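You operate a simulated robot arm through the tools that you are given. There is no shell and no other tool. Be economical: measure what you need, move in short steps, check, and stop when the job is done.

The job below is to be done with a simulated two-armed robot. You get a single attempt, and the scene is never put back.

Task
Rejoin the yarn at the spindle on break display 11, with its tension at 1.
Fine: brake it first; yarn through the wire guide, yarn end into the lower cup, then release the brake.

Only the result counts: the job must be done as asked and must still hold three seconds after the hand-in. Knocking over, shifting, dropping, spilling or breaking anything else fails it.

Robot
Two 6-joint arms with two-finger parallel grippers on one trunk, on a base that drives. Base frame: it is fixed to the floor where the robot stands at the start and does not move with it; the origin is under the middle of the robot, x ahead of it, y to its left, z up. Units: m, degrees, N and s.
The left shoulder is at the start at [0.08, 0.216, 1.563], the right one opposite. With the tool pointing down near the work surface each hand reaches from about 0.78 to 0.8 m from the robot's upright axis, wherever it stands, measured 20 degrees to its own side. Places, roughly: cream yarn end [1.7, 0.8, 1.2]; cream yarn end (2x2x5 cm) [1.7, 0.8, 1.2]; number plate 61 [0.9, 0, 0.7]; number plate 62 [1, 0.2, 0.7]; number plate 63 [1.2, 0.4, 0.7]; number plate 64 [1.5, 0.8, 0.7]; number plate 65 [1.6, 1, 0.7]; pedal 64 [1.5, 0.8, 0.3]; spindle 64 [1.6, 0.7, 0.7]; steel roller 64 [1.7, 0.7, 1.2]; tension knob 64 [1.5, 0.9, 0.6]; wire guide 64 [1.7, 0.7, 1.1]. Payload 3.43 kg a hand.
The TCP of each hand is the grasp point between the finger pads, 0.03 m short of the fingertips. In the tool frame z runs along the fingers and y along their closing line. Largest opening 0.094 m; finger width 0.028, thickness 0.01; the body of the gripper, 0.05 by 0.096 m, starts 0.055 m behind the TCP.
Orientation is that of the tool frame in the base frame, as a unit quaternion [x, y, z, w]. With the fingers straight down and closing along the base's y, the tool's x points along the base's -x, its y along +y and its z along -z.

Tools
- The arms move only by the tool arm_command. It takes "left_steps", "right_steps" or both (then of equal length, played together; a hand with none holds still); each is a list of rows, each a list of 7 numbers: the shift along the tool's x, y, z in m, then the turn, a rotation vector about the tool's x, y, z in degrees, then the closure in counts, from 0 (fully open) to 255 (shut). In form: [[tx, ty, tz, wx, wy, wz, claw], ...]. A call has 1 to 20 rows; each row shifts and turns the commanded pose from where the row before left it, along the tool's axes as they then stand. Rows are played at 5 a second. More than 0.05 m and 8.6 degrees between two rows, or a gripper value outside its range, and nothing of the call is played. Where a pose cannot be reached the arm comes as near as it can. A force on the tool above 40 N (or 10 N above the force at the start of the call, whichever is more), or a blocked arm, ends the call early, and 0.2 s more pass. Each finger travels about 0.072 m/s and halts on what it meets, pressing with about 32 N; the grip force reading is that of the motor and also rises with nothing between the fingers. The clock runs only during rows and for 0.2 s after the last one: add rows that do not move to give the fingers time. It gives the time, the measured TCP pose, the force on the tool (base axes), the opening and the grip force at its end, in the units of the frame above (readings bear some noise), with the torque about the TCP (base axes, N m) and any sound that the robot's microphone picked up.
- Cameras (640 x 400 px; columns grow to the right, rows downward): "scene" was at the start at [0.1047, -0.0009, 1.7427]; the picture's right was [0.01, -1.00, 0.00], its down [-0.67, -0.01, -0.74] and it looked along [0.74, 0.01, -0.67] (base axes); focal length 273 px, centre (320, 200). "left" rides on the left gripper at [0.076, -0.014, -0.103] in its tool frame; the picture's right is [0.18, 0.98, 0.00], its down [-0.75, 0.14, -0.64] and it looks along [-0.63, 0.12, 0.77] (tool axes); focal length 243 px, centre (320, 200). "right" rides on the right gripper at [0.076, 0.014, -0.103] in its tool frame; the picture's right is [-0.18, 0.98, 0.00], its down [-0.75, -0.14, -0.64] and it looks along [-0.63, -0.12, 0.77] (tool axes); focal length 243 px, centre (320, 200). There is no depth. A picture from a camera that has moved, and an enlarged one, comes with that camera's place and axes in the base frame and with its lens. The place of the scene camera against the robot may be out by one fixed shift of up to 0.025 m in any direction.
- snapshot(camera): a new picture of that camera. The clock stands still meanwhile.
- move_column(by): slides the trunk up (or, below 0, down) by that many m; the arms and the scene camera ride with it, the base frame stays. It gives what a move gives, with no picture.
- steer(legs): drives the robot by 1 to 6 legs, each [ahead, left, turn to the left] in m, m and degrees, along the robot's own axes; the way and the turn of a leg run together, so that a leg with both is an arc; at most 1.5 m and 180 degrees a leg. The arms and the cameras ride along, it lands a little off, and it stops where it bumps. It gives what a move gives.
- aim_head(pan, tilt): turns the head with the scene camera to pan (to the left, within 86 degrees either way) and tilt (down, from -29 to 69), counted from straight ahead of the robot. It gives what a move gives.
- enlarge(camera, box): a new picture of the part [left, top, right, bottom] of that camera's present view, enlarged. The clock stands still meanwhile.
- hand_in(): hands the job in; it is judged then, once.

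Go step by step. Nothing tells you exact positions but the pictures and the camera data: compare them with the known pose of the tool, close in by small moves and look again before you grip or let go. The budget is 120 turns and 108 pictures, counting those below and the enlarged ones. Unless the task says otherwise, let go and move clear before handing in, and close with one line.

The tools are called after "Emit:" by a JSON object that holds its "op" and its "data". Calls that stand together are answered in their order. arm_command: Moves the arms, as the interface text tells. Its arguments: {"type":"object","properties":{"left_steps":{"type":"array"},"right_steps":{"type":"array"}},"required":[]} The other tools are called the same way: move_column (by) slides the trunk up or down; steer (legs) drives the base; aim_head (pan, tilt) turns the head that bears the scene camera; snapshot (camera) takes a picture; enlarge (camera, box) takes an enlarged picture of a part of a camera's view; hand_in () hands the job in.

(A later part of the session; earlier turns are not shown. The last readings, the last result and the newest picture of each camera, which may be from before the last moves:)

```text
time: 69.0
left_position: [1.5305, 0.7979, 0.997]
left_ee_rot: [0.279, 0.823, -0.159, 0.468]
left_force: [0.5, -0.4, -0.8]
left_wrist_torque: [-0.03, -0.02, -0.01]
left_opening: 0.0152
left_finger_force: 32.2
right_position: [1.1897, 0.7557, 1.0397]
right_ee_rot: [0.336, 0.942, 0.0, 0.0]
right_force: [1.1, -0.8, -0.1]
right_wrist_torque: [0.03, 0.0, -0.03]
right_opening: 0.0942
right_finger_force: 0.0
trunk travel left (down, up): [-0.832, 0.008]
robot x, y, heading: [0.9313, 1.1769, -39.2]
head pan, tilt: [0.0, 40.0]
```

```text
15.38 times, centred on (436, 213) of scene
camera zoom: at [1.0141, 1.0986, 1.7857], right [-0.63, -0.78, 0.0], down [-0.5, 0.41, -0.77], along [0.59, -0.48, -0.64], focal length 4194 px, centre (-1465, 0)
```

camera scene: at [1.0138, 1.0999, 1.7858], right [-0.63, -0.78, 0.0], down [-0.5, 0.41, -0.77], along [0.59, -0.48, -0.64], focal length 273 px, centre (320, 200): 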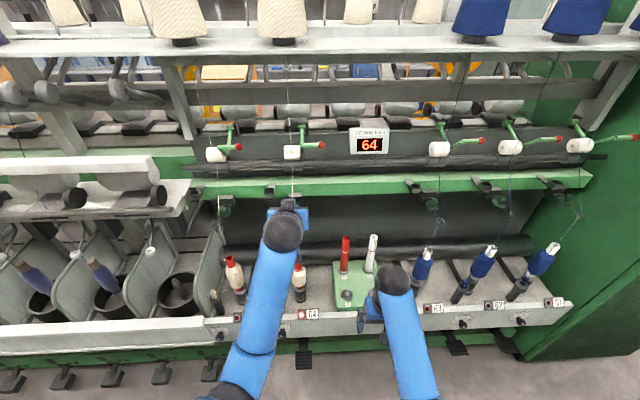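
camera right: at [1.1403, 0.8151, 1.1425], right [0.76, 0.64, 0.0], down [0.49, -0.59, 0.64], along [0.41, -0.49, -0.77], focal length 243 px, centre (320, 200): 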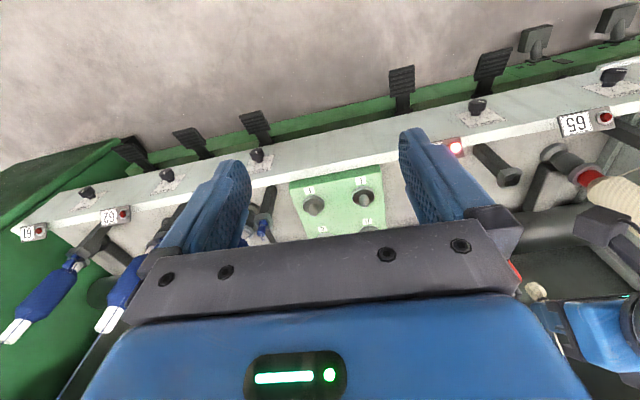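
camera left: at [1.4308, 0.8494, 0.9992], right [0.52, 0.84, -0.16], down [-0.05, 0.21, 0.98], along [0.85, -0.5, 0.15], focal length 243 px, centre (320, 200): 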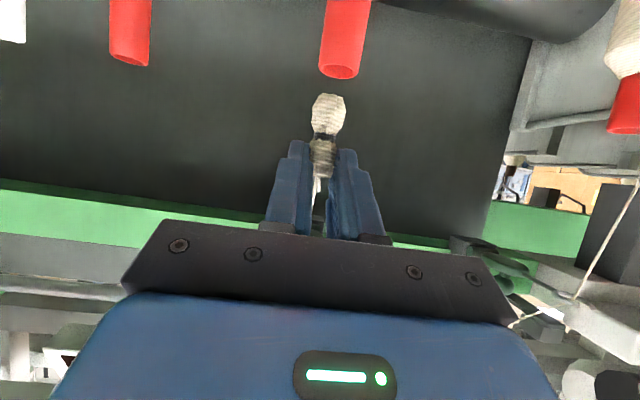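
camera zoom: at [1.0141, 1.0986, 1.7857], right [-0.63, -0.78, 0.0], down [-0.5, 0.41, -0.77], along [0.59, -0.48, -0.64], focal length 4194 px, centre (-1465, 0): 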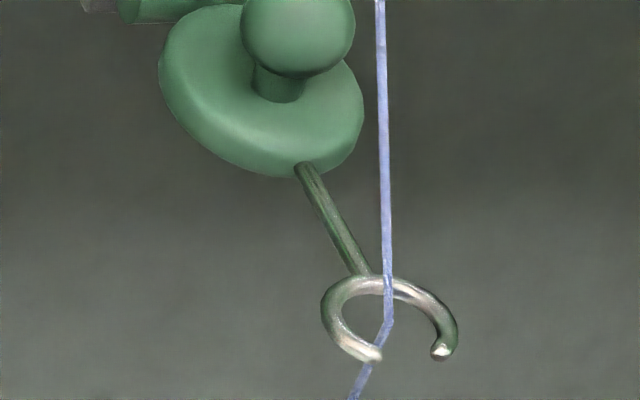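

A threaded yarn should kink at the ring centre; mine isn't captured. I'll back fully out, drop a little lower, and check the lateral alignment before a slower, centred entry.

Emit:
{"op": "arm_command", "data": {"left_steps": [[0.0178, -0.0014, -0.0309, 0, 0, 0, 255], [0.0178, -0.0014, -0.0309, 0, 0, 0, 255], [0.0178, -0.0014, -0.0309, 0, 0, 0, 255], [0.026, 0, 0.015, 0, 0, 0, 255], [0, 0, 0, 0, 0, 0, 255]]}}

Emit:
{"op": "enlarge", "data": {"camera": "scene", "box": [280, 205, 312, 231]}}

```text
time: 70.2
left_position: [1.444, 0.86, 0.9684]
left_ee_rot: [0.28, 0.822, -0.16, 0.469]
left_force: [0.2, -0.2, 1.0]
left_wrist_torque: [0.02, -0.04, 0.02]
left_opening: 0.0154
left_finger_force: 32.0
right_position: [1.1911, 0.7551, 1.0395]
right_ee_rot: [0.336, 0.942, 0.0, -0.001]
right_force: [0.4, -0.1, -0.4]
right_wrist_torque: [-0.01, -0.01, 0.01]
right_opening: 0.0942
right_finger_force: 0.0
trunk travel left (down, up): [-0.832, 0.008]
robot x, y, heading: [0.9368, 1.1739, -39.2]
head pan, tilt: [0.0, 40.0]
```

```text
15.38 times, centred on (296, 218) of scene
camera zoom: at [1.0143, 1.0984, 1.7857], right [-0.63, -0.78, 0.0], down [-0.5, 0.41, -0.77], along [0.59, -0.48, -0.64], focal length 4194 px, centre (689, -77)
```

zoom: 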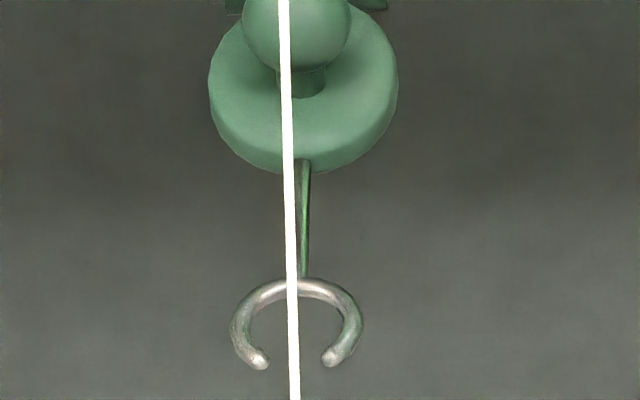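

Lateral alignment is good. Sweep in slowly by 5 cm.

Emit:
{"op": "arm_command", "data": {"left_steps": [[-0.003, 0.0003, 0.0052, 0, 0, 0, 255], [-0.003, 0.0003, 0.0052, 0, 0, 0, 255], [-0.003, 0.0003, 0.0052, 0, 0, 0, 255], [-0.003, 0.0003, 0.0052, 0, 0, 0, 255], [-0.003, 0.0003, 0.0052, 0, 0, 0, 255], [-0.003, 0.0003, 0.0052, 0, 0, 0, 255], [-0.003, 0.0003, 0.0052, 0, 0, 0, 255], [-0.003, 0.0003, 0.0052, 0, 0, 0, 255], [-0.003, 0.0003, 0.0052, 0, 0, 0, 255], [0, 0, 0, 0, 0, 0, 255], [0, 0, 0, 0, 0, 0, 255]]}}

Emit:
{"op": "enlarge", "data": {"camera": "scene", "box": [280, 205, 312, 231]}}

```text
time: 72.7
left_position: [1.4871, 0.8282, 0.9666]
left_ee_rot: [0.279, 0.823, -0.16, 0.469]
left_force: [0.1, 0.1, -0.6]
left_wrist_torque: [0.02, -0.03, -0.02]
left_opening: 0.0151
left_finger_force: 31.9
right_position: [1.1901, 0.7556, 1.0403]
right_ee_rot: [0.336, 0.942, 0.0, 0.0]
right_force: [-0.6, 0.3, 0.0]
right_wrist_torque: [0.0, 0.01, 0.02]
right_opening: 0.0942
right_finger_force: 0.0
trunk travel left (down, up): [-0.832, 0.008]
robot x, y, heading: [0.9303, 1.1767, -39.5]
head pan, tilt: [0.0, 40.0]
```

```text
15.38 times, centred on (296, 218) of scene
camera zoom: at [1.0137, 1.0992, 1.7858], right [-0.63, -0.78, 0.0], down [-0.5, 0.41, -0.77], along [0.59, -0.48, -0.64], focal length 4194 px, centre (689, -77)
```

zoom: 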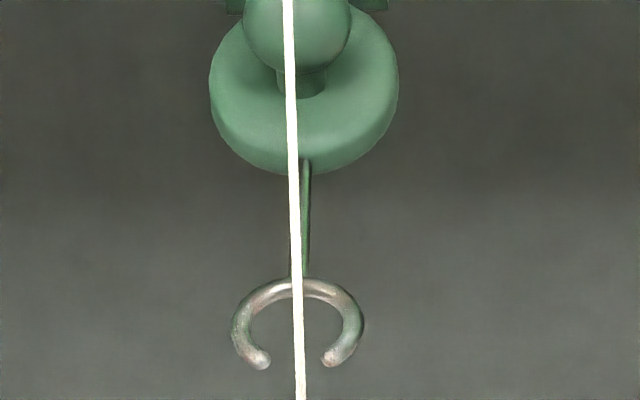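

The line should now pass through the ring centre. I test by lowering the hand 10 cm: a kink at the ring means that it's held.

Emit:
{"op": "arm_command", "data": {"left_steps": [[0.0087, 0, 0.005, 0, 0, 0, 255], [0.0087, 0, 0.005, 0, 0, 0, 255], [0.0087, 0, 0.005, 0, 0, 0, 255], [0.0087, 0, 0.005, 0, 0, 0, 255], [0.0087, 0, 0.005, 0, 0, 0, 255], [0.0087, 0, 0.005, 0, 0, 0, 255], [0, 0, 0, 0, 0, 0, 255]]}}

Emit:
{"op": "enlarge", "data": {"camera": "scene", "box": [280, 205, 312, 231]}}

```text
time: 74.2
left_position: [1.4863, 0.8283, 0.9074]
left_ee_rot: [0.279, 0.823, -0.16, 0.468]
left_force: [-0.3, -0.4, 0.0]
left_wrist_torque: [-0.02, -0.01, 0.01]
left_opening: 0.0151
left_finger_force: 32.3
right_position: [1.1892, 0.7567, 1.0396]
right_ee_rot: [0.335, 0.942, 0.0, 0.0]
right_force: [-0.1, -0.8, -0.3]
right_wrist_torque: [-0.01, 0.0, 0.04]
right_opening: 0.0941
right_finger_force: 0.1
trunk travel left (down, up): [-0.832, 0.008]
robot x, y, heading: [0.9329, 1.1715, -39.2]
head pan, tilt: [0.0, 40.0]
```

```text
15.38 times, centred on (296, 218) of scene
camera zoom: at [1.0138, 1.0991, 1.7858], right [-0.63, -0.78, 0.0], down [-0.5, 0.41, -0.77], along [0.59, -0.48, -0.64], focal length 4194 px, centre (689, -77)
```

zoom: 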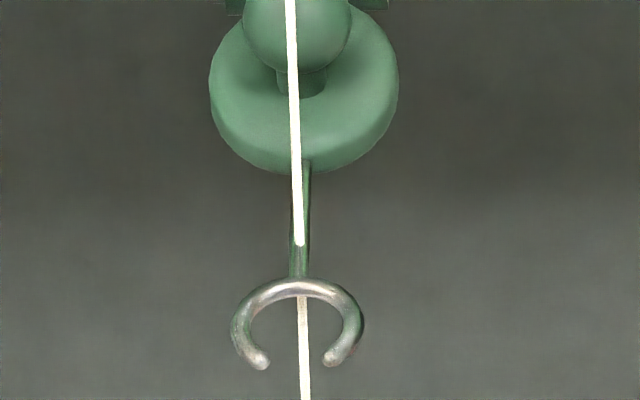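

Not held; it slid behind. I need an independent side view, so I restore the left hand to the centred pose and turn the right wrist camera towards the guide from the side.

Emit:
{"op": "arm_command", "data": {"left_steps": [[-0.0087, 0, -0.005, 0, 0, 0, 255], [-0.0087, 0, -0.005, 0, 0, 0, 255], [-0.0087, 0, -0.005, 0, 0, 0, 255], [-0.0087, 0, -0.005, 0, 0, 0, 255], [-0.0087, 0, -0.005, 0, 0, 0, 255], [-0.0087, 0, -0.005, 0, 0, 0, 255], [0, 0, 0, 0, 0, 0, 255], [0, 0, 0, 0, 0, 0, 255], [0, 0, 0, 0, 0, 0, 255], [0, 0, 0, 0, 0, 0, 255]], "right_steps": [[0, 0, -0.02, 0, 0, -8, 0], [0, 0, -0.02, 0, 0, -8, 0], [0, 0, -0.02, 0, 0, -8, 0], [0, 0, 0, 0, 0, -8, 0], [0, 0, 0, 0, 0, -4, 0], [0, 0, 0, 0, -8, 0, 0], [0, 0, 0, 0, -8, 0, 0], [0, 0, 0, 0, -8, 0, 0], [0, 0, 0, 0, -8, 0, 0], [0, 0, 0, 0, -8, 0, 0]]}}

Emit:
{"op": "snapshot", "data": {"camera": "right"}}

```text
time: 76.5
left_position: [1.4859, 0.8278, 0.9686]
left_ee_rot: [0.279, 0.823, -0.159, 0.468]
left_force: [0.0, -0.5, -0.6]
left_wrist_torque: [0.0, -0.01, 0.01]
left_opening: 0.0153
left_finger_force: 32.2
right_position: [1.2008, 0.7489, 1.0496]
right_ee_rot: [0.026, 0.939, -0.011, 0.344]
right_force: [0.0, 0.5, -0.1]
right_wrist_torque: [0.01, 0.01, 0.0]
right_opening: 0.0937
right_finger_force: 0.0
right hand out of reach, approached as far as the arm can: row 1, 2, 3
trunk travel left (down, up): [-0.832, 0.008]
robot x, y, heading: [0.9301, 1.1733, -39.0]
head pan, tilt: [0.0, 40.0]
```

```text
34 pictures are left
camera right: at [1.0778, 0.7704, 1.0783], right [0.2, 0.97, 0.12], down [0.15, -0.15, 0.98], along [0.97, -0.17, -0.18], focal length 243 px, centre (320, 200)
```

right: 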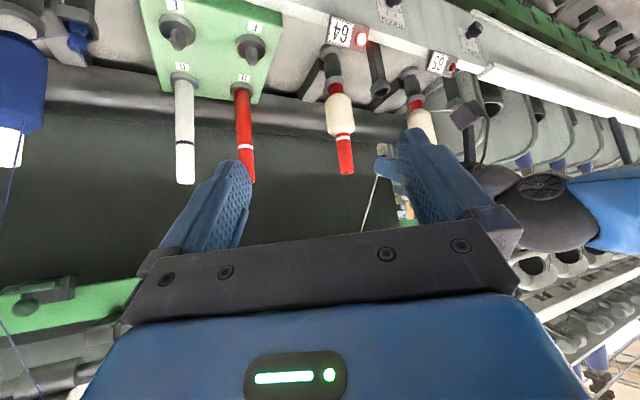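

The guide is hidden behind the gripper body; I raise the right hand 12 cm.

Emit:
{"op": "arm_command", "data": {"right_steps": [[-0.0257, 0, -0.0306, 0, 0, 0, 0], [-0.0257, 0, -0.0306, 0, 0, 0, 0], [-0.0257, 0, -0.0306, 0, 0, 0, 0], [0, 0, 0, 0, 0, 0, 0]]}}

Emit:
{"op": "snapshot", "data": {"camera": "right"}}

```text
time: 77.5
left_position: [1.4854, 0.8275, 0.9675]
left_ee_rot: [0.279, 0.823, -0.159, 0.469]
left_force: [-0.1, 0.0, 0.0]
left_wrist_torque: [-0.01, -0.01, -0.03]
left_opening: 0.0153
left_finger_force: 32.0
right_position: [1.2041, 0.7486, 1.168]
right_ee_rot: [0.027, 0.94, -0.01, 0.341]
right_force: [0.5, 0.2, 0.3]
right_wrist_torque: [-0.02, 0.01, 0.0]
right_opening: 0.0941
right_finger_force: 0.1
trunk travel left (down, up): [-0.832, 0.008]
robot x, y, heading: [0.935, 1.1699, -39.2]
head pan, tilt: [0.0, 40.0]
```

```text
33 pictures are left
camera right: at [1.0796, 0.7711, 1.1984], right [0.2, 0.97, 0.12], down [0.16, -0.15, 0.98], along [0.97, -0.17, -0.18], focal length 243 px, centre (320, 200)
```

right: 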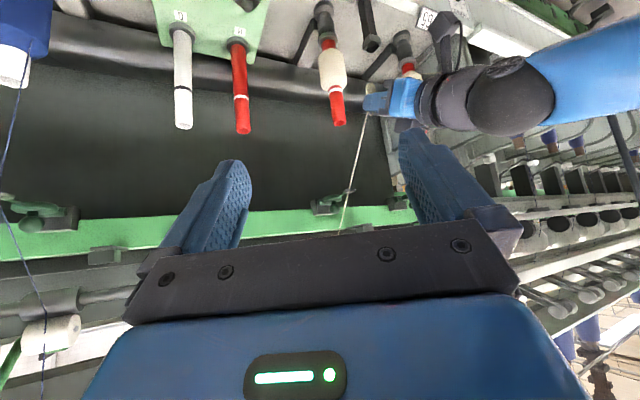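

Emit:
{"op": "enlarge", "data": {"camera": "right", "box": [310, 160, 390, 230]}}

```text
5.71 times, centred on (350, 195) of right
camera zoom: at [1.0796, 0.7711, 1.1984], right [0.2, 0.97, 0.12], down [0.16, -0.15, 0.98], along [0.97, -0.17, -0.18], focal length 1386 px, centre (149, 229)
```

zoom: 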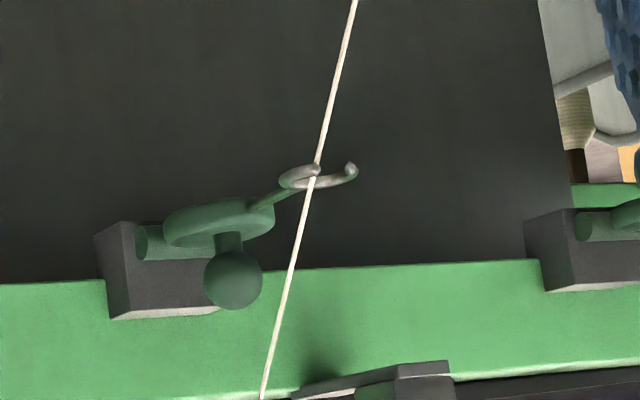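

From the side the yarn clearly passes through the middle of the ring, and has been there over two seconds. I test the lowering again.

Emit:
{"op": "arm_command", "data": {"left_steps": [[0.0087, 0, 0.005, 0, 0, 0, 255], [0.0087, 0, 0.005, 0, 0, 0, 255], [0.0087, 0, 0.005, 0, 0, 0, 255], [0.0087, 0, 0.005, 0, 0, 0, 255], [0.0087, 0, 0.005, 0, 0, 0, 255], [0.0087, 0, 0.005, 0, 0, 0, 255], [0, 0, 0, 0, 0, 0, 255]]}}

Emit:
{"op": "enlarge", "data": {"camera": "right", "box": [310, 160, 390, 230]}}

```text
time: 79.0
left_position: [1.4862, 0.8283, 0.9084]
left_ee_rot: [0.279, 0.823, -0.159, 0.469]
left_force: [0.1, 0.7, -0.2]
left_wrist_torque: [0.03, -0.01, -0.03]
left_opening: 0.0151
left_finger_force: 32.0
right_position: [1.202, 0.7504, 1.1694]
right_ee_rot: [0.025, 0.939, -0.009, 0.342]
right_force: [0.5, -0.3, -0.4]
right_wrist_torque: [0.01, 0.03, 0.05]
right_opening: 0.0941
right_finger_force: 0.0
trunk travel left (down, up): [-0.832, 0.008]
robot x, y, heading: [0.9303, 1.1719, -39.2]
head pan, tilt: [0.0, 40.0]
```

```text
5.71 times, centred on (350, 195) of right
camera zoom: at [1.0794, 0.7712, 1.1982], right [0.2, 0.97, 0.12], down [0.16, -0.15, 0.98], along [0.97, -0.17, -0.18], focal length 1386 px, centre (149, 229)
```

zoom: 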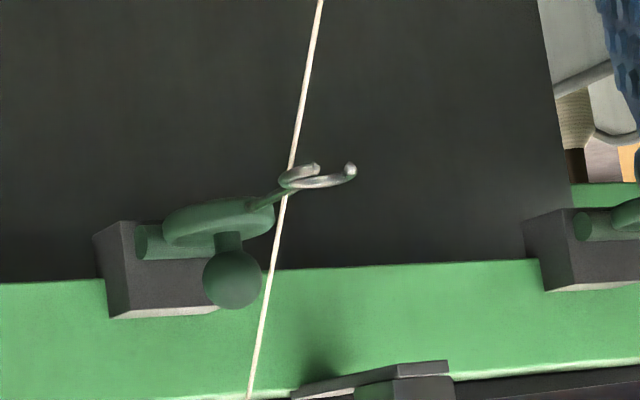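

Still slipping through. Perhaps the yarn end has to be well below the guide while the yarn is in the ring; I'll go back to the centred line and move the hand outward-down along that same line.

Emit:
{"op": "arm_command", "data": {"left_steps": [[-0.026, 0, -0.015, 0, 0, 0, 255], [-0.026, 0, -0.015, 0, 0, 0, 255], [0, 0, 0, 0, 0, 0, 255], [0.044, -0.0012, -0.0096, 0, 0, 0, 255], [0.044, -0.0012, -0.0096, 0, 0, 0, 255], [0.044, -0.0012, -0.0096, 0, 0, 0, 255], [0.044, -0.0012, -0.0096, 0, 0, 0, 255], [0.044, -0.0012, -0.0096, 0, 0, 0, 255], [0, 0, 0, 0, 0, 0, 255]]}}

Emit:
{"op": "enlarge", "data": {"camera": "right", "box": [310, 160, 390, 230]}}

Emit:
{"op": "enlarge", "data": {"camera": "scene", "box": [280, 205, 312, 231]}}

```text
time: 81.0
left_position: [1.3592, 0.917, 0.8027]
left_ee_rot: [0.28, 0.823, -0.159, 0.468]
left_force: [0.0, 0.0, 0.1]
left_wrist_torque: [0.02, -0.01, -0.05]
left_opening: 0.015
left_finger_force: 31.7
right_position: [1.2026, 0.7496, 1.1684]
right_ee_rot: [0.026, 0.939, -0.009, 0.342]
right_force: [-0.3, -0.1, -0.1]
right_wrist_torque: [0.03, 0.0, -0.03]
right_opening: 0.0939
right_finger_force: 0.1
trunk travel left (down, up): [-0.832, 0.008]
robot x, y, heading: [0.9302, 1.1744, -39.2]
head pan, tilt: [0.0, 40.0]
```

```text
5.71 times, centred on (350, 195) of right
camera zoom: at [1.0795, 0.7711, 1.1982], right [0.2, 0.97, 0.12], down [0.16, -0.15, 0.98], along [0.97, -0.17, -0.18], focal length 1386 px, centre (149, 229)
```

zoom: 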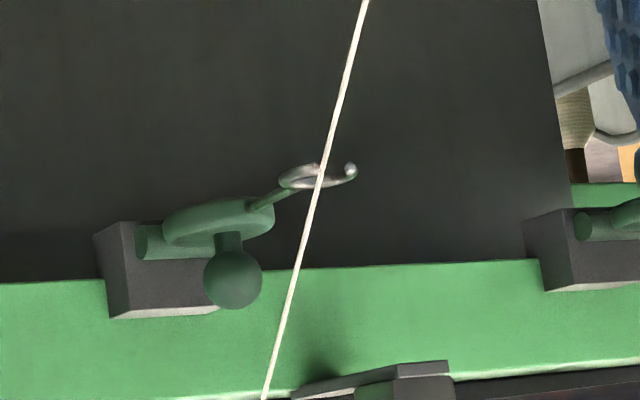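

```text
15.38 times, centred on (296, 218) of scene
camera zoom: at [1.0138, 1.099, 1.7858], right [-0.63, -0.78, 0.0], down [-0.5, 0.41, -0.77], along [0.59, -0.48, -0.64], focal length 4194 px, centre (689, -77)
```

zoom: 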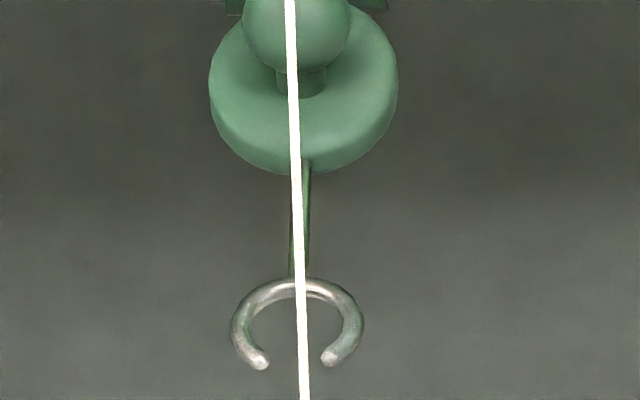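

At this low pose I correct 6 mm left and sweep slowly in, then look for a kink.

Emit:
{"op": "arm_command", "data": {"left_steps": [[0, 0.006, 0, 0, 0, 0, 255], [-0.004, 0, 0.007, 0, 0, 0, 255], [-0.004, 0, 0.007, 0, 0, 0, 255], [0, 0, 0, 0, 0, 0, 255], [0, 0, 0, 0, 0, 0, 255], [-0.006, 0, 0.0104, 0, 0, 0, 255], [-0.006, 0, 0.0104, 0, 0, 0, 255], [-0.006, 0, 0.0104, 0, 0, 0, 255], [-0.006, 0, 0.0104, 0, 0, 0, 255], [-0.006, 0, 0.0104, 0, 0, 0, 255], [-0.006, 0, 0.0104, 0, 0, 0, 255], [0, 0, 0, 0, 0, 0, 255]]}}

Emit:
{"op": "enlarge", "data": {"camera": "right", "box": [310, 160, 390, 230]}}

```text
time: 83.7
left_position: [1.4307, 0.869, 0.8114]
left_ee_rot: [0.279, 0.823, -0.159, 0.468]
left_force: [0.3, -0.4, -0.2]
left_wrist_torque: [-0.01, 0.04, 0.0]
left_opening: 0.0151
left_finger_force: 32.3
left hand out of reach, approached as far as the arm can: row 10, 11
right_position: [1.2027, 0.7505, 1.1677]
right_ee_rot: [0.026, 0.939, -0.01, 0.341]
right_force: [0.1, -0.4, -0.6]
right_wrist_torque: [0.01, 0.03, 0.02]
right_opening: 0.0939
right_finger_force: 0.0
trunk travel left (down, up): [-0.832, 0.008]
robot x, y, heading: [0.9383, 1.1746, -39.2]
head pan, tilt: [0.0, 40.0]
```

```text
5.71 times, centred on (350, 195) of right
camera zoom: at [1.0795, 0.7711, 1.1982], right [0.2, 0.97, 0.12], down [0.16, -0.15, 0.98], along [0.97, -0.17, -0.18], focal length 1386 px, centre (149, 229)
```

zoom: 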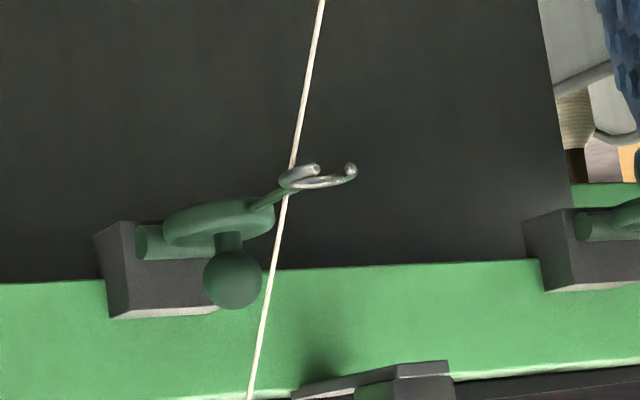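

No capture either. I'll try a close pass: the end held only ~5 cm from the ring, starting fully outside and centred.

Emit:
{"op": "arm_command", "data": {"left_steps": [[-0.0417, 0.0012, -0.0241, 0, 0, 0, 255], [-0.0417, 0.0012, -0.0241, 0, 0, 0, 255], [-0.0417, 0.0012, -0.0241, 0, 0, 0, 255], [-0.0417, 0.0012, -0.0241, 0, 0, 0, 255], [-0.0417, 0.0012, -0.0241, 0, 0, 0, 255], [-0.0167, 0, 0.0289, 0, 0, 0, 255], [-0.0167, 0, 0.0289, 0, 0, 0, 255], [-0.0167, 0, 0.0289, 0, 0, 0, 255], [0, 0, 0, 0, 0, 0, 255]]}}

Emit:
{"op": "enlarge", "data": {"camera": "right", "box": [310, 120, 410, 220]}}

Emit:
{"op": "enlarge", "data": {"camera": "scene", "box": [270, 205, 318, 245]}}

```text
time: 85.7
left_position: [1.5162, 0.8132, 1.0523]
left_ee_rot: [0.279, 0.823, -0.16, 0.469]
left_force: [0.2, 0.9, -0.4]
left_wrist_torque: [0.03, 0.01, -0.02]
left_opening: 0.0151
left_finger_force: 31.7
right_position: [1.2027, 0.7509, 1.1678]
right_ee_rot: [0.027, 0.939, -0.01, 0.342]
right_force: [0.0, 0.4, 0.7]
right_wrist_torque: [0.01, -0.02, -0.03]
right_opening: 0.0943
right_finger_force: 0.0
trunk travel left (down, up): [-0.832, 0.008]
robot x, y, heading: [0.9312, 1.1757, -38.9]
head pan, tilt: [0.0, 40.0]
```

```text
4.00 times, centred on (360, 170) of right
camera zoom: at [1.0792, 0.7715, 1.1984], right [0.2, 0.97, 0.12], down [0.16, -0.15, 0.98], along [0.97, -0.17, -0.18], focal length 970 px, centre (160, 320)
```

zoom: 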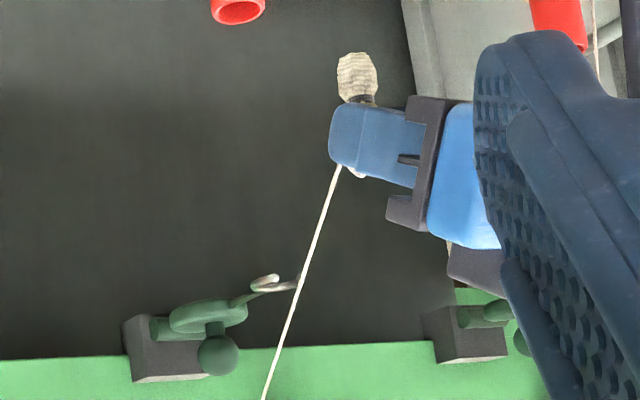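

```text
10.00 times, centred on (294, 225) of scene
camera zoom: at [1.0133, 1.0996, 1.7858], right [-0.63, -0.78, 0.0], down [-0.5, 0.41, -0.77], along [0.59, -0.48, -0.64], focal length 2726 px, centre (580, -50)
```

zoom: 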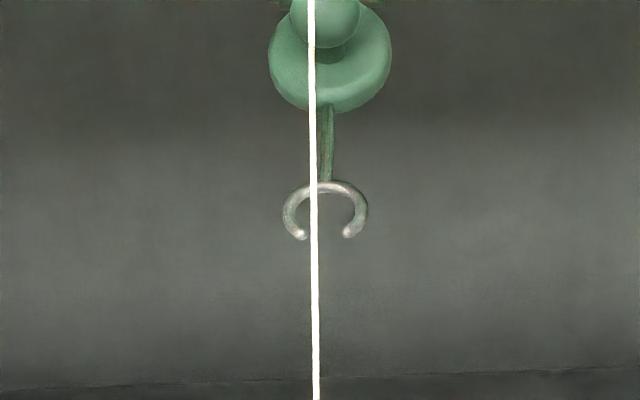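

The close pose is good: yarn right at the mouth, 3 mm left. I correct and slide in slowly, watching from the side.

Emit:
{"op": "arm_command", "data": {"left_steps": [[0, -0.0045, 0, 0, 0, 0, 255], [-0.0025, 0.0002, 0.0043, 0, 0, 0, 255], [-0.0025, 0.0002, 0.0043, 0, 0, 0, 255], [-0.0025, 0.0002, 0.0043, 0, 0, 0, 255], [-0.0025, 0.0002, 0.0043, 0, 0, 0, 255], [0, 0, 0, 0, 0, 0, 255], [0, 0, 0, 0, 0, 0, 255]]}}

Emit:
{"op": "enlarge", "data": {"camera": "right", "box": [330, 160, 370, 200]}}

```text
time: 87.2
left_position: [1.5299, 0.7959, 1.0507]
left_ee_rot: [0.279, 0.823, -0.16, 0.468]
left_force: [-0.6, -0.4, -0.1]
left_wrist_torque: [0.04, 0.0, -0.01]
left_opening: 0.0152
left_finger_force: 31.7
right_position: [1.2023, 0.749, 1.1684]
right_ee_rot: [0.026, 0.939, -0.009, 0.342]
right_force: [-0.6, -0.1, 0.1]
right_wrist_torque: [-0.01, 0.0, 0.01]
right_opening: 0.0941
right_finger_force: 0.1
trunk travel left (down, up): [-0.832, 0.008]
robot x, y, heading: [0.9393, 1.1739, -39.6]
head pan, tilt: [0.0, 40.0]
```

```text
10.00 times, centred on (350, 180) of right
camera zoom: at [1.0795, 0.7712, 1.1982], right [0.2, 0.97, 0.12], down [0.16, -0.15, 0.98], along [0.97, -0.17, -0.18], focal length 2426 px, centre (20, 400)
```

zoom: 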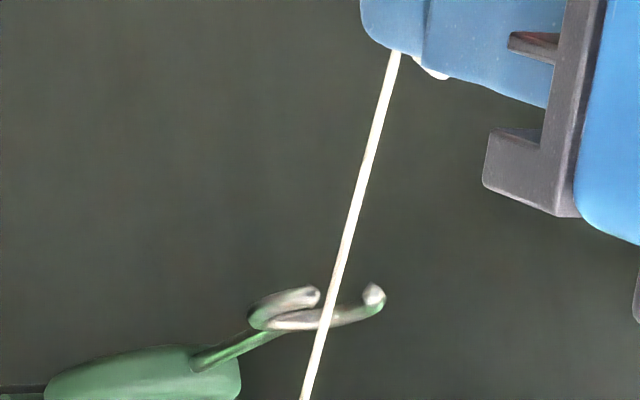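

The yarn is right in the mouth between the tips. I continue 1.5 cm to the ring's centre, then lower the end a little and check.

Emit:
{"op": "arm_command", "data": {"left_steps": [[-0.0025, 0.0002, 0.0043, 0, 0, 0, 255], [-0.0025, 0.0002, 0.0043, 0, 0, 0, 255], [-0.0025, 0.0002, 0.0043, 0, 0, 0, 255], [0, 0, 0, 0, 0, 0, 255], [0, 0, 0, 0, 0, 0, 255]]}}

Emit:
{"op": "enlarge", "data": {"camera": "right", "box": [330, 160, 370, 200]}}

Emit:
{"op": "arm_command", "data": {"left_steps": [[-0.0025, 0.0002, 0.0043, 0, 0, 0, 255], [-0.0025, 0.0002, 0.0043, 0, 0, 0, 255], [-0.0025, 0.0002, 0.0043, 0, 0, 0, 255], [-0.0025, 0.0002, 0.0043, 0, 0, 0, 255], [0, 0, 0, 0, 0, 0, 255], [0, 0, 0, 0, 0, 0, 255]]}}

Emit:
{"op": "enlarge", "data": {"camera": "right", "box": [330, 160, 370, 200]}}

```text
time: 88.5
left_position: [1.542, 0.7881, 1.0524]
left_ee_rot: [0.28, 0.823, -0.159, 0.468]
left_force: [-0.3, -0.8, 0.6]
left_wrist_torque: [-0.01, 0.01, -0.04]
left_opening: 0.0149
left_finger_force: 32.6
right_position: [1.2034, 0.7501, 1.1673]
right_ee_rot: [0.027, 0.939, -0.01, 0.342]
right_force: [0.1, -0.7, -0.6]
right_wrist_torque: [-0.02, 0.0, -0.03]
right_opening: 0.0941
right_finger_force: 0.1
trunk travel left (down, up): [-0.832, 0.008]
robot x, y, heading: [0.9301, 1.1738, -39.0]
head pan, tilt: [0.0, 40.0]
```

```text
10.00 times, centred on (350, 180) of right
camera zoom: at [1.0795, 0.7712, 1.1982], right [0.2, 0.97, 0.12], down [0.16, -0.15, 0.98], along [0.97, -0.17, -0.18], focal length 2426 px, centre (20, 400)
```

zoom: 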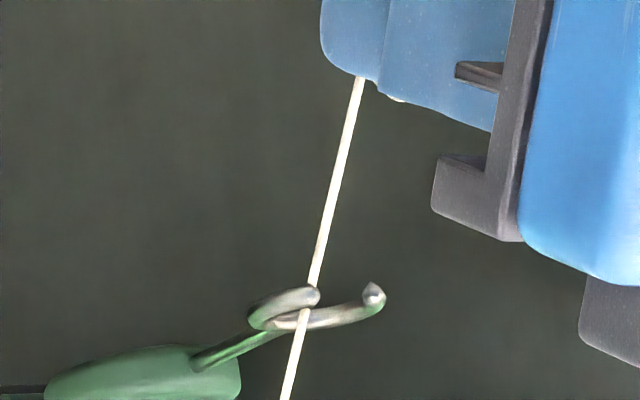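

```text
time: 89.8
left_position: [1.5559, 0.7773, 1.0516]
left_ee_rot: [0.278, 0.823, -0.159, 0.469]
left_force: [0.4, 0.2, -0.2]
left_wrist_torque: [0.0, 0.0, -0.03]
left_opening: 0.0154
left_finger_force: 32.4
right_position: [1.2032, 0.75, 1.1689]
right_ee_rot: [0.026, 0.939, -0.009, 0.342]
right_force: [1.2, 0.8, -0.2]
right_wrist_torque: [0.04, 0.0, 0.0]
right_opening: 0.0939
right_finger_force: 0.1
trunk travel left (down, up): [-0.832, 0.008]
robot x, y, heading: [0.9347, 1.1742, -39.1]
head pan, tilt: [0.0, 40.0]
```

```text
10.00 times, centred on (350, 180) of right
camera zoom: at [1.0795, 0.7712, 1.1982], right [0.2, 0.97, 0.12], down [0.16, -0.15, 0.98], along [0.97, -0.17, -0.18], focal length 2426 px, centre (20, 400)
```

zoom: 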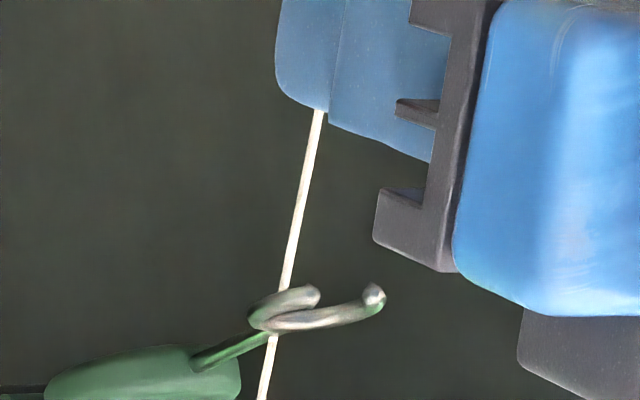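

The line is drawn straight whatever I do, while neighbours show that after joining the path runs roller–guide–bobbin–cup. The guide may only be shown once the end is seated, so after this clean mouth entry I go on to the lower cup without backing out.

Emit:
{"op": "arm_command", "data": {"left_steps": [[0.0087, 0.0, 0.005, 0, 0, 0, 255], [0, 0.026, 0, 0, 0, 0, 255], [0, 0.026, 0, 0, 0, 0, 255], [0, 0.026, 0, 0, 0, 0, 255], [0, 0, 0, 0, 0, 0, 255]]}}

Emit:
{"op": "move_column", "data": {"by": -0.17}}

Emit:
{"op": "snapshot", "data": {"camera": "left"}}

Emit:
{"op": "snapshot", "data": {"camera": "scene"}}

```text
time: 91.0
left_position: [1.606, 0.8376, 1.0409]
left_ee_rot: [0.279, 0.823, -0.159, 0.468]
left_force: [0.0, 0.9, -0.6]
left_wrist_torque: [0.0, -0.01, 0.0]
left_opening: 0.015
left_finger_force: 31.9
right_position: [1.2026, 0.749, 1.1688]
right_ee_rot: [0.026, 0.939, -0.009, 0.342]
right_force: [1.0, 1.1, 0.3]
right_wrist_torque: [-0.02, 0.01, 0.0]
right_opening: 0.0938
right_finger_force: 0.1
trunk travel left (down, up): [-0.832, 0.008]
robot x, y, heading: [0.9324, 1.173, -39.0]
head pan, tilt: [0.0, 40.0]
```

```text
time: 93.0
left_position: [1.6063, 0.8383, 0.8708]
left_ee_rot: [0.279, 0.823, -0.159, 0.468]
left_force: [0.0, 0.7, 0.3]
left_wrist_torque: [0.04, -0.03, -0.01]
left_opening: 0.0151
left_finger_force: 31.8
right_position: [1.2023, 0.7498, 0.9981]
right_ee_rot: [0.027, 0.939, -0.009, 0.342]
right_force: [-0.3, -0.6, -0.1]
right_wrist_torque: [0.02, 0.0, 0.0]
right_opening: 0.0942
right_finger_force: 0.1
trunk travel left (down, up): [-0.662, 0.178]
robot x, y, heading: [0.9333, 1.1722, -38.9]
head pan, tilt: [0.0, 40.0]
```

```text
22 pictures are left
camera left: at [1.4959, 0.9048, 0.8576], right [0.52, 0.84, -0.16], down [-0.05, 0.21, 0.98], along [0.85, -0.5, 0.15], focal length 243 px, centre (320, 200)
```

left: 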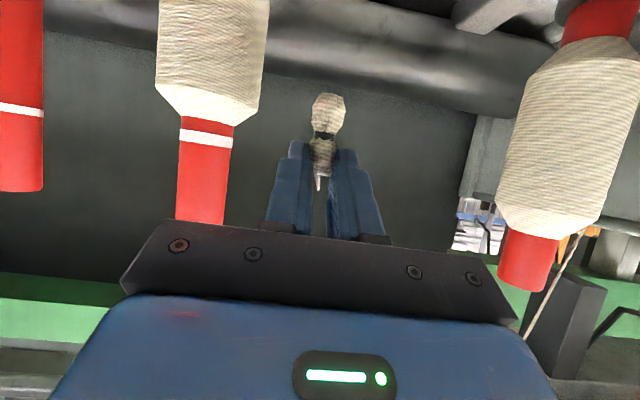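

```text
21 pictures are left
camera scene: at [1.0137, 1.0991, 1.6158], right [-0.63, -0.78, 0.0], down [-0.5, 0.41, -0.77], along [0.59, -0.48, -0.64], focal length 273 px, centre (320, 200)
```

scene: 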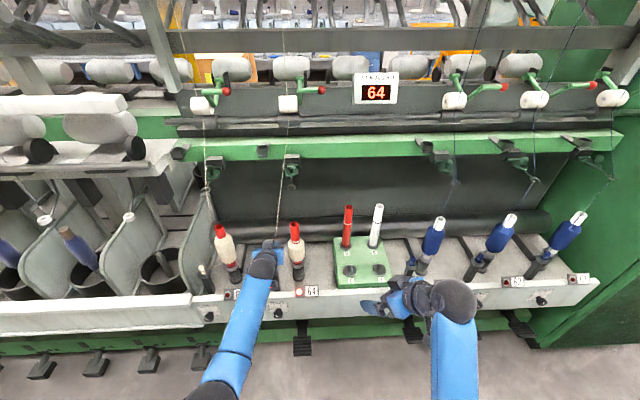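

I check whether the yarn kinks at the ring now that the hand is offset sideways.

Emit:
{"op": "enlarge", "data": {"camera": "scene", "box": [250, 150, 330, 260]}}

```text
3.64 times, centred on (290, 205) of scene
camera zoom: at [1.0137, 1.0991, 1.6158], right [-0.63, -0.78, 0.0], down [-0.5, 0.41, -0.77], along [0.59, -0.48, -0.64], focal length 991 px, centre (429, 182)
```

zoom: 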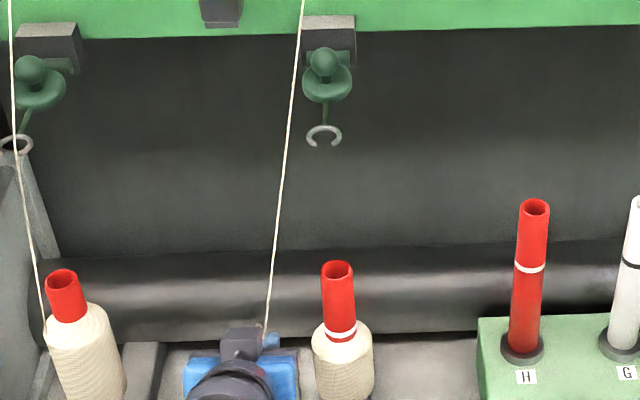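

No hold visible yet. I look at the lower cup with the right wrist camera to seat the end and see what then happens.

Emit:
{"op": "enlarge", "data": {"camera": "right", "box": [310, 40, 450, 180]}}

```text
2.86 times, centred on (380, 110) of right
camera zoom: at [1.0795, 0.7712, 1.0283], right [0.2, 0.97, 0.12], down [0.16, -0.15, 0.98], along [0.97, -0.17, -0.18], focal length 693 px, centre (149, 457)
```

zoom: 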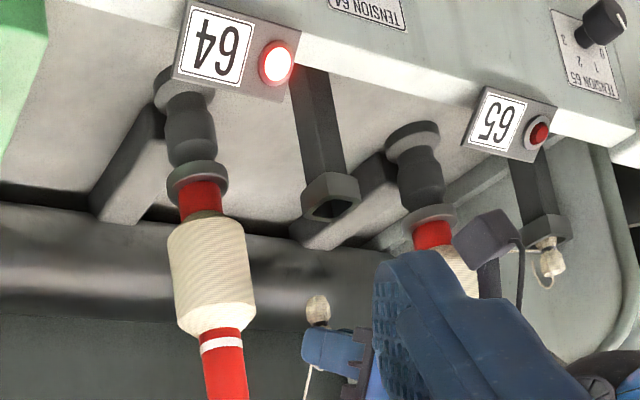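

I raise the right camera 12 cm to triangulate the cup from two wrist views.

Emit:
{"op": "arm_command", "data": {"right_steps": [[-0.0257, 0, -0.0306, 0, 0, 0, 0], [-0.0257, 0, -0.0306, 0, 0, 0, 0], [-0.0257, 0, -0.0306, 0, 0, 0, 0], [-0.0257, 0, -0.0306, 0, 0, 0, 0], [0, 0, 0, 0, 0, 0, 0]]}}

Emit:
{"op": "enlarge", "data": {"camera": "right", "box": [300, 0, 440, 140]}}

```text
time: 94.2
left_position: [1.607, 0.8373, 0.8715]
left_ee_rot: [0.279, 0.823, -0.16, 0.468]
left_force: [0.4, 0.5, 0.0]
left_wrist_torque: [0.01, 0.01, -0.02]
left_opening: 0.0155
left_finger_force: 32.1
right_position: [1.2252, 0.7456, 1.0938]
right_ee_rot: [0.027, 0.938, -0.011, 0.344]
right_force: [0.1, -0.1, 0.0]
right_wrist_torque: [-0.01, 0.0, 0.0]
right_opening: 0.0938
right_finger_force: 0.2
right hand out of reach, approached as far as the arm can: row 3, 4
trunk travel left (down, up): [-0.662, 0.178]
robot x, y, heading: [0.9318, 1.1712, -39.2]
head pan, tilt: [0.0, 40.0]
```

```text
2.86 times, centred on (370, 70) of right
camera zoom: at [1.1021, 0.7668, 1.1231], right [0.2, 0.97, 0.12], down [0.15, -0.15, 0.98], along [0.97, -0.17, -0.18], focal length 693 px, centre (177, 571)
```

zoom: 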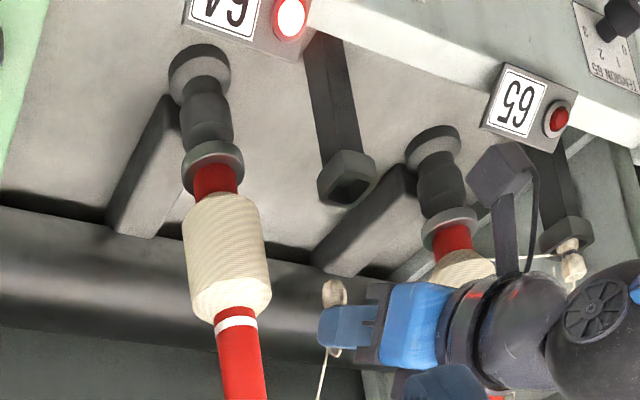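

Cup rim triangulates to [1.595, 0.848, 0.749]. I move the tag over it and descend partway.

Emit:
{"op": "arm_command", "data": {"left_steps": [[0.014, 0.0012, -0.0243, 0, 0, 0, 255], [0.0217, 0, 0.0125, 0, 0, 0, 255], [0.0173, 0, 0.01, 0, 0, 0, 255], [0, 0, 0, 0, 0, 0, 255]]}}

Emit:
{"op": "enlarge", "data": {"camera": "right", "box": [330, 20, 400, 90]}}

Emit:
{"op": "enlarge", "data": {"camera": "scene", "box": [220, 225, 320, 325]}}

```text
time: 95.2
left_position: [1.5829, 0.8568, 0.8258]
left_ee_rot: [0.279, 0.823, -0.16, 0.468]
left_force: [-1.3, -0.3, 0.1]
left_wrist_torque: [-0.02, -0.02, -0.02]
left_opening: 0.0149
left_finger_force: 31.6
right_position: [1.2247, 0.7473, 1.0948]
right_ee_rot: [0.026, 0.938, -0.01, 0.345]
right_force: [-0.5, -0.3, 0.2]
right_wrist_torque: [-0.02, -0.02, 0.01]
right_opening: 0.0939
right_finger_force: 0.0
trunk travel left (down, up): [-0.662, 0.178]
robot x, y, heading: [0.9361, 1.1735, -39.0]
head pan, tilt: [0.0, 40.0]
```

```text
5.71 times, centred on (365, 55) of right
camera zoom: at [1.1015, 0.7673, 1.1232], right [0.2, 0.97, 0.12], down [0.15, -0.15, 0.98], along [0.97, -0.17, -0.18], focal length 1386 px, centre (63, 1029)
```

zoom: 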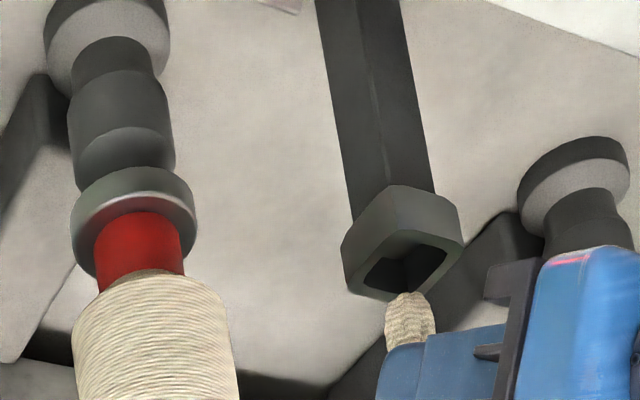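

```text
4.00 times, centred on (270, 275) of scene
camera zoom: at [1.0132, 1.0996, 1.6158], right [-0.63, -0.78, 0.0], down [-0.5, 0.41, -0.77], along [0.59, -0.48, -0.64], focal length 1090 px, centre (520, -100)
```

zoom: 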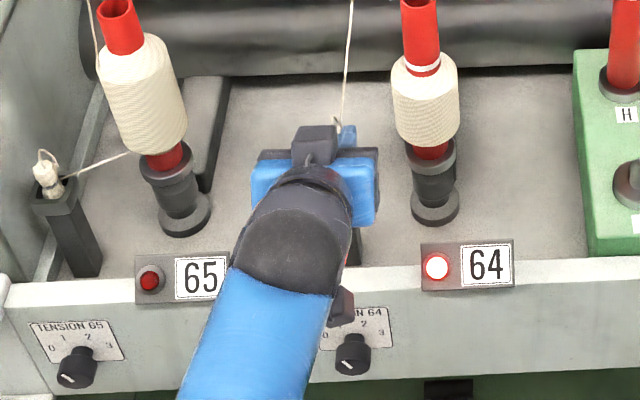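

Tag is nearly above the cup, perhaps 1 cm too near. I shift it slightly away, lower 1.8 cm, and look again.

Emit:
{"op": "arm_command", "data": {"left_steps": [[0.0121, 0.004, 0.0151, 0, 0, 0, 255], [0, 0, 0, 0, 0, 0, 255]]}}

Emit:
{"op": "enlarge", "data": {"camera": "right", "box": [345, 30, 395, 80]}}

```text
time: 95.8
left_position: [1.5911, 0.854, 0.8084]
left_ee_rot: [0.279, 0.823, -0.16, 0.468]
left_force: [-0.6, 0.5, -1.1]
left_wrist_torque: [0.03, 0.0, -0.01]
left_opening: 0.0152
left_finger_force: 31.8
right_position: [1.2247, 0.7456, 1.094]
right_ee_rot: [0.026, 0.939, -0.01, 0.344]
right_force: [-0.1, -1.2, 0.1]
right_wrist_torque: [0.02, -0.02, -0.02]
right_opening: 0.0942
right_finger_force: 0.0
trunk travel left (down, up): [-0.662, 0.178]
robot x, y, heading: [0.9331, 1.1719, -39.1]
head pan, tilt: [0.0, 40.0]
```

```text
8.00 times, centred on (370, 55) of right
camera zoom: at [1.1017, 0.7671, 1.1231], right [0.2, 0.97, 0.12], down [0.15, -0.15, 0.98], along [0.97, -0.17, -0.18], focal length 1941 px, centre (-80, 1360)
```

zoom: 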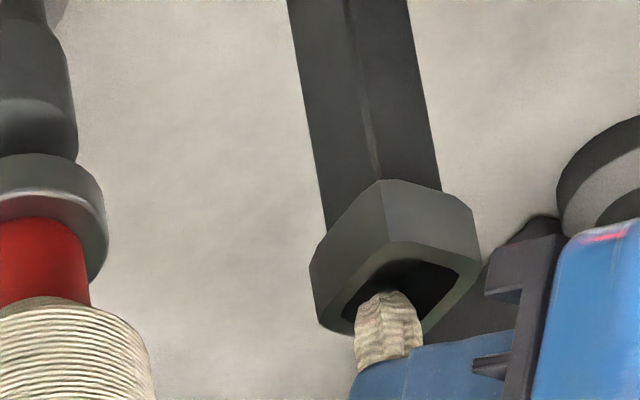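

The tag's lower end is at the cup opening; I shift 3 mm left and insert gently.

Emit:
{"op": "arm_command", "data": {"left_steps": [[0, 0.0035, 0, 0, 0, 0, 255], [0.0052, 0, 0.003, 0, 0, 0, 255], [0.0052, 0, 0.003, 0, 0, 0, 255], [0.0052, 0, 0.003, 0, 0, 0, 255], [0, 0, 0, 0, 0, 0, 255]]}}

Emit:
{"op": "enlarge", "data": {"camera": "right", "box": [345, 30, 395, 80]}}

```text
time: 97.0
left_position: [1.5934, 0.8585, 0.7998]
left_ee_rot: [0.277, 0.819, -0.163, 0.476]
left_force: [-0.9, 4.6, 35.5]
left_wrist_torque: [-0.48, -0.8, 0.12]
left_opening: 0.0154
left_finger_force: 32.2
right_position: [1.2206, 0.7485, 1.0969]
right_ee_rot: [0.026, 0.938, -0.012, 0.347]
right_force: [0.0, 1.0, -0.9]
right_wrist_torque: [0.0, 0.01, 0.0]
right_opening: 0.0942
right_finger_force: 0.0
trunk travel left (down, up): [-0.662, 0.178]
robot x, y, heading: [0.9376, 1.1741, -39.4]
head pan, tilt: [0.0, 40.0]
```

```text
8.00 times, centred on (370, 55) of right
camera zoom: at [1.0974, 0.7697, 1.125], right [0.2, 0.97, 0.12], down [0.15, -0.15, 0.98], along [0.97, -0.17, -0.17], focal length 1941 px, centre (-80, 1360)
```

zoom: 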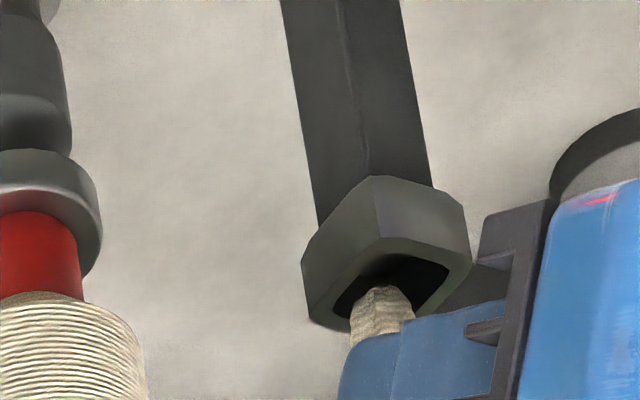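

The tag rests on the far rim. I lift, shift ~6 mm back toward me, and retry the insertion.

Emit:
{"op": "arm_command", "data": {"left_steps": [[-0.0104, 0, -0.006, 0, 0, 0, 255], [-0.005, 0, -0.003, 0, 0, 0, 255], [0.003, 0.0015, -0.0052, 0, 0, 0, 255], [0.0052, 0, 0.003, 0, 0, 0, 255], [0.0052, 0, 0.003, 0, 0, 0, 255], [0.0052, 0, 0.003, 0, 0, 0, 255], [0.0043, 0, 0.0025, 0, 0, 0, 255], [0, 0, 0, 0, 0, 0, 255]]}}

Emit:
{"op": "enlarge", "data": {"camera": "right", "box": [345, 30, 395, 80]}}

```text
time: 98.8
left_position: [1.5896, 0.8623, 0.7856]
left_ee_rot: [0.279, 0.823, -0.159, 0.468]
left_force: [0.2, -0.3, 2.6]
left_wrist_torque: [0.0, -0.02, -0.05]
left_opening: 0.0151
left_finger_force: 31.9
right_position: [1.2251, 0.7457, 1.0949]
right_ee_rot: [0.027, 0.939, -0.01, 0.344]
right_force: [-0.7, 0.3, 0.7]
right_wrist_torque: [0.02, 0.0, 0.01]
right_opening: 0.094
right_finger_force: 0.1
trunk travel left (down, up): [-0.662, 0.178]
robot x, y, heading: [0.9347, 1.1748, -39.0]
head pan, tilt: [0.0, 40.0]
```

```text
8.00 times, centred on (370, 55) of right
camera zoom: at [1.1016, 0.767, 1.1231], right [0.2, 0.97, 0.12], down [0.15, -0.15, 0.98], along [0.97, -0.17, -0.18], focal length 1941 px, centre (-80, 1360)
```

zoom: 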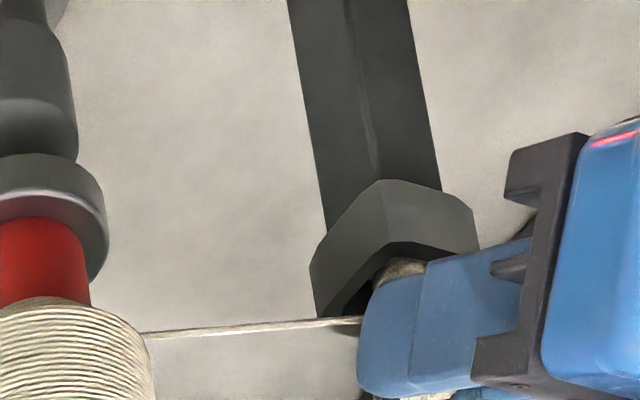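

It's seated, and the yarn has joined to bobbin 64. Check the guide and the upper yarn path.

Emit:
{"op": "enlarge", "data": {"camera": "scene", "box": [250, 100, 330, 260]}}

```text
2.50 times, centred on (290, 180) of scene
camera zoom: at [1.0134, 1.0992, 1.6158], right [-0.63, -0.77, 0.0], down [-0.5, 0.41, -0.77], along [0.59, -0.48, -0.64], focal length 682 px, centre (395, 250)
```

zoom: 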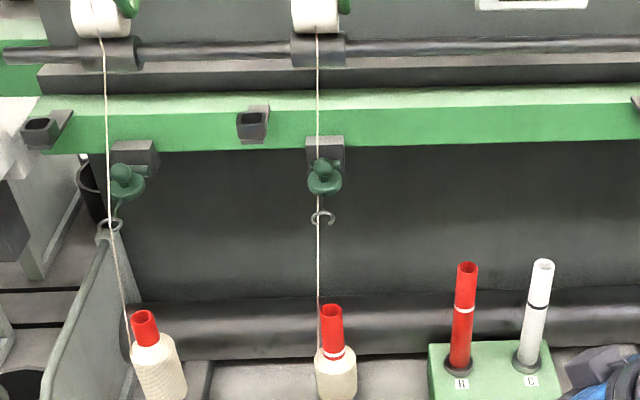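

Emit:
{"op": "enlarge", "data": {"camera": "scene", "box": [276, 165, 308, 201]}}

```text
11.11 times, centred on (292, 183) of scene
camera zoom: at [1.0134, 1.0992, 1.6158], right [-0.63, -0.77, 0.0], down [-0.5, 0.41, -0.77], along [0.59, -0.48, -0.64], focal length 3029 px, centre (631, 389)
```

zoom: 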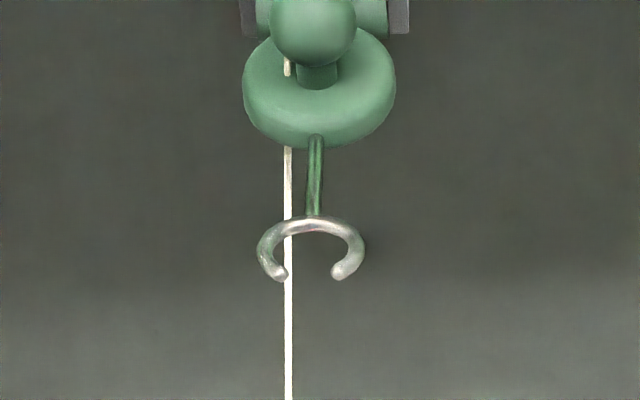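

The end joined, but the yarn runs straight behind the guide, so it's not threaded. I must lift the end again. This time I'll carry the end itself in through the mouth and underneath the eye. First lift out, back off to the left, and raise the trunk.

Emit:
{"op": "arm_command", "data": {"left_steps": [[-0.0217, 0, -0.0125, 0, 0, 0, 255], [-0.0217, 0, -0.0125, 0, 0, 0, 255], [0.0217, 0.01, -0.0375, 0, 0, 0, 255], [0.0217, 0.01, -0.0375, 0, 0, 0, 255], [0.0217, 0.01, -0.0375, 0, 0, 0, 255], [0, 0, 0, 0, 0, 0, 255]]}}

Emit:
{"op": "move_column", "data": {"by": 0.17}}

Emit:
{"op": "arm_command", "data": {"left_steps": [[-0.0325, 0, -0.0188, 0, 0, 0, 255], [-0.0325, 0, -0.0188, 0, 0, 0, 255], [-0.0325, 0, -0.0188, 0, 0, 0, 255], [-0.0325, 0, -0.0188, 0, 0, 0, 255], [-0.011, -0.03, 0.0193, 0, 0, 0, 255], [-0.011, -0.03, 0.0193, 0, 0, 0, 255], [-0.011, -0.03, 0.0193, 0, 0, 0, 255], [-0.011, -0.03, 0.0193, 0, 0, 0, 255], [0, 0, 0, 0, 0, 0, 255]]}}

```text
time: 100.2
left_position: [1.5062, 0.9648, 0.8368]
left_ee_rot: [0.279, 0.823, -0.159, 0.468]
left_force: [-0.5, 0.9, -0.2]
left_wrist_torque: [0.0, 0.02, 0.02]
left_opening: 0.015
left_finger_force: 32.4
right_position: [1.2261, 0.7446, 1.0931]
right_ee_rot: [0.026, 0.938, -0.01, 0.345]
right_force: [0.0, -0.8, 0.1]
right_wrist_torque: [-0.01, -0.01, 0.0]
right_opening: 0.094
right_finger_force: 0.0
trunk travel left (down, up): [-0.662, 0.178]
robot x, y, heading: [0.9335, 1.1745, -39.1]
head pan, tilt: [0.0, 40.0]
```

```text
time: 102.1
left_position: [1.5065, 0.9658, 1.0058]
left_ee_rot: [0.279, 0.823, -0.159, 0.469]
left_force: [-0.1, 0.4, -0.8]
left_wrist_torque: [0.04, 0.03, -0.03]
left_opening: 0.0152
left_finger_force: 32.0
right_position: [1.2254, 0.7463, 1.2642]
right_ee_rot: [0.027, 0.939, -0.01, 0.344]
right_force: [-0.2, -0.2, 0.3]
right_wrist_torque: [-0.01, 0.02, 0.01]
right_opening: 0.0938
right_finger_force: 0.1
trunk travel left (down, up): [-0.832, 0.008]
robot x, y, heading: [0.9315, 1.1712, -39.3]
head pan, tilt: [0.0, 40.0]
```

```text
time: 104.1
left_position: [1.503, 0.8137, 1.1562]
left_ee_rot: [0.28, 0.823, -0.16, 0.468]
left_force: [0.1, 0.8, 0.2]
left_wrist_torque: [0.0, 0.0, -0.02]
left_opening: 0.0153
left_finger_force: 31.8
right_position: [1.2253, 0.7437, 1.2644]
right_ee_rot: [0.026, 0.939, -0.011, 0.344]
right_force: [-0.4, 0.5, 0.4]
right_wrist_torque: [-0.05, 0.02, 0.0]
right_opening: 0.0939
right_finger_force: 0.0
trunk travel left (down, up): [-0.832, 0.008]
robot x, y, heading: [0.9353, 1.1735, -39.2]
head pan, tilt: [0.0, 40.0]
```

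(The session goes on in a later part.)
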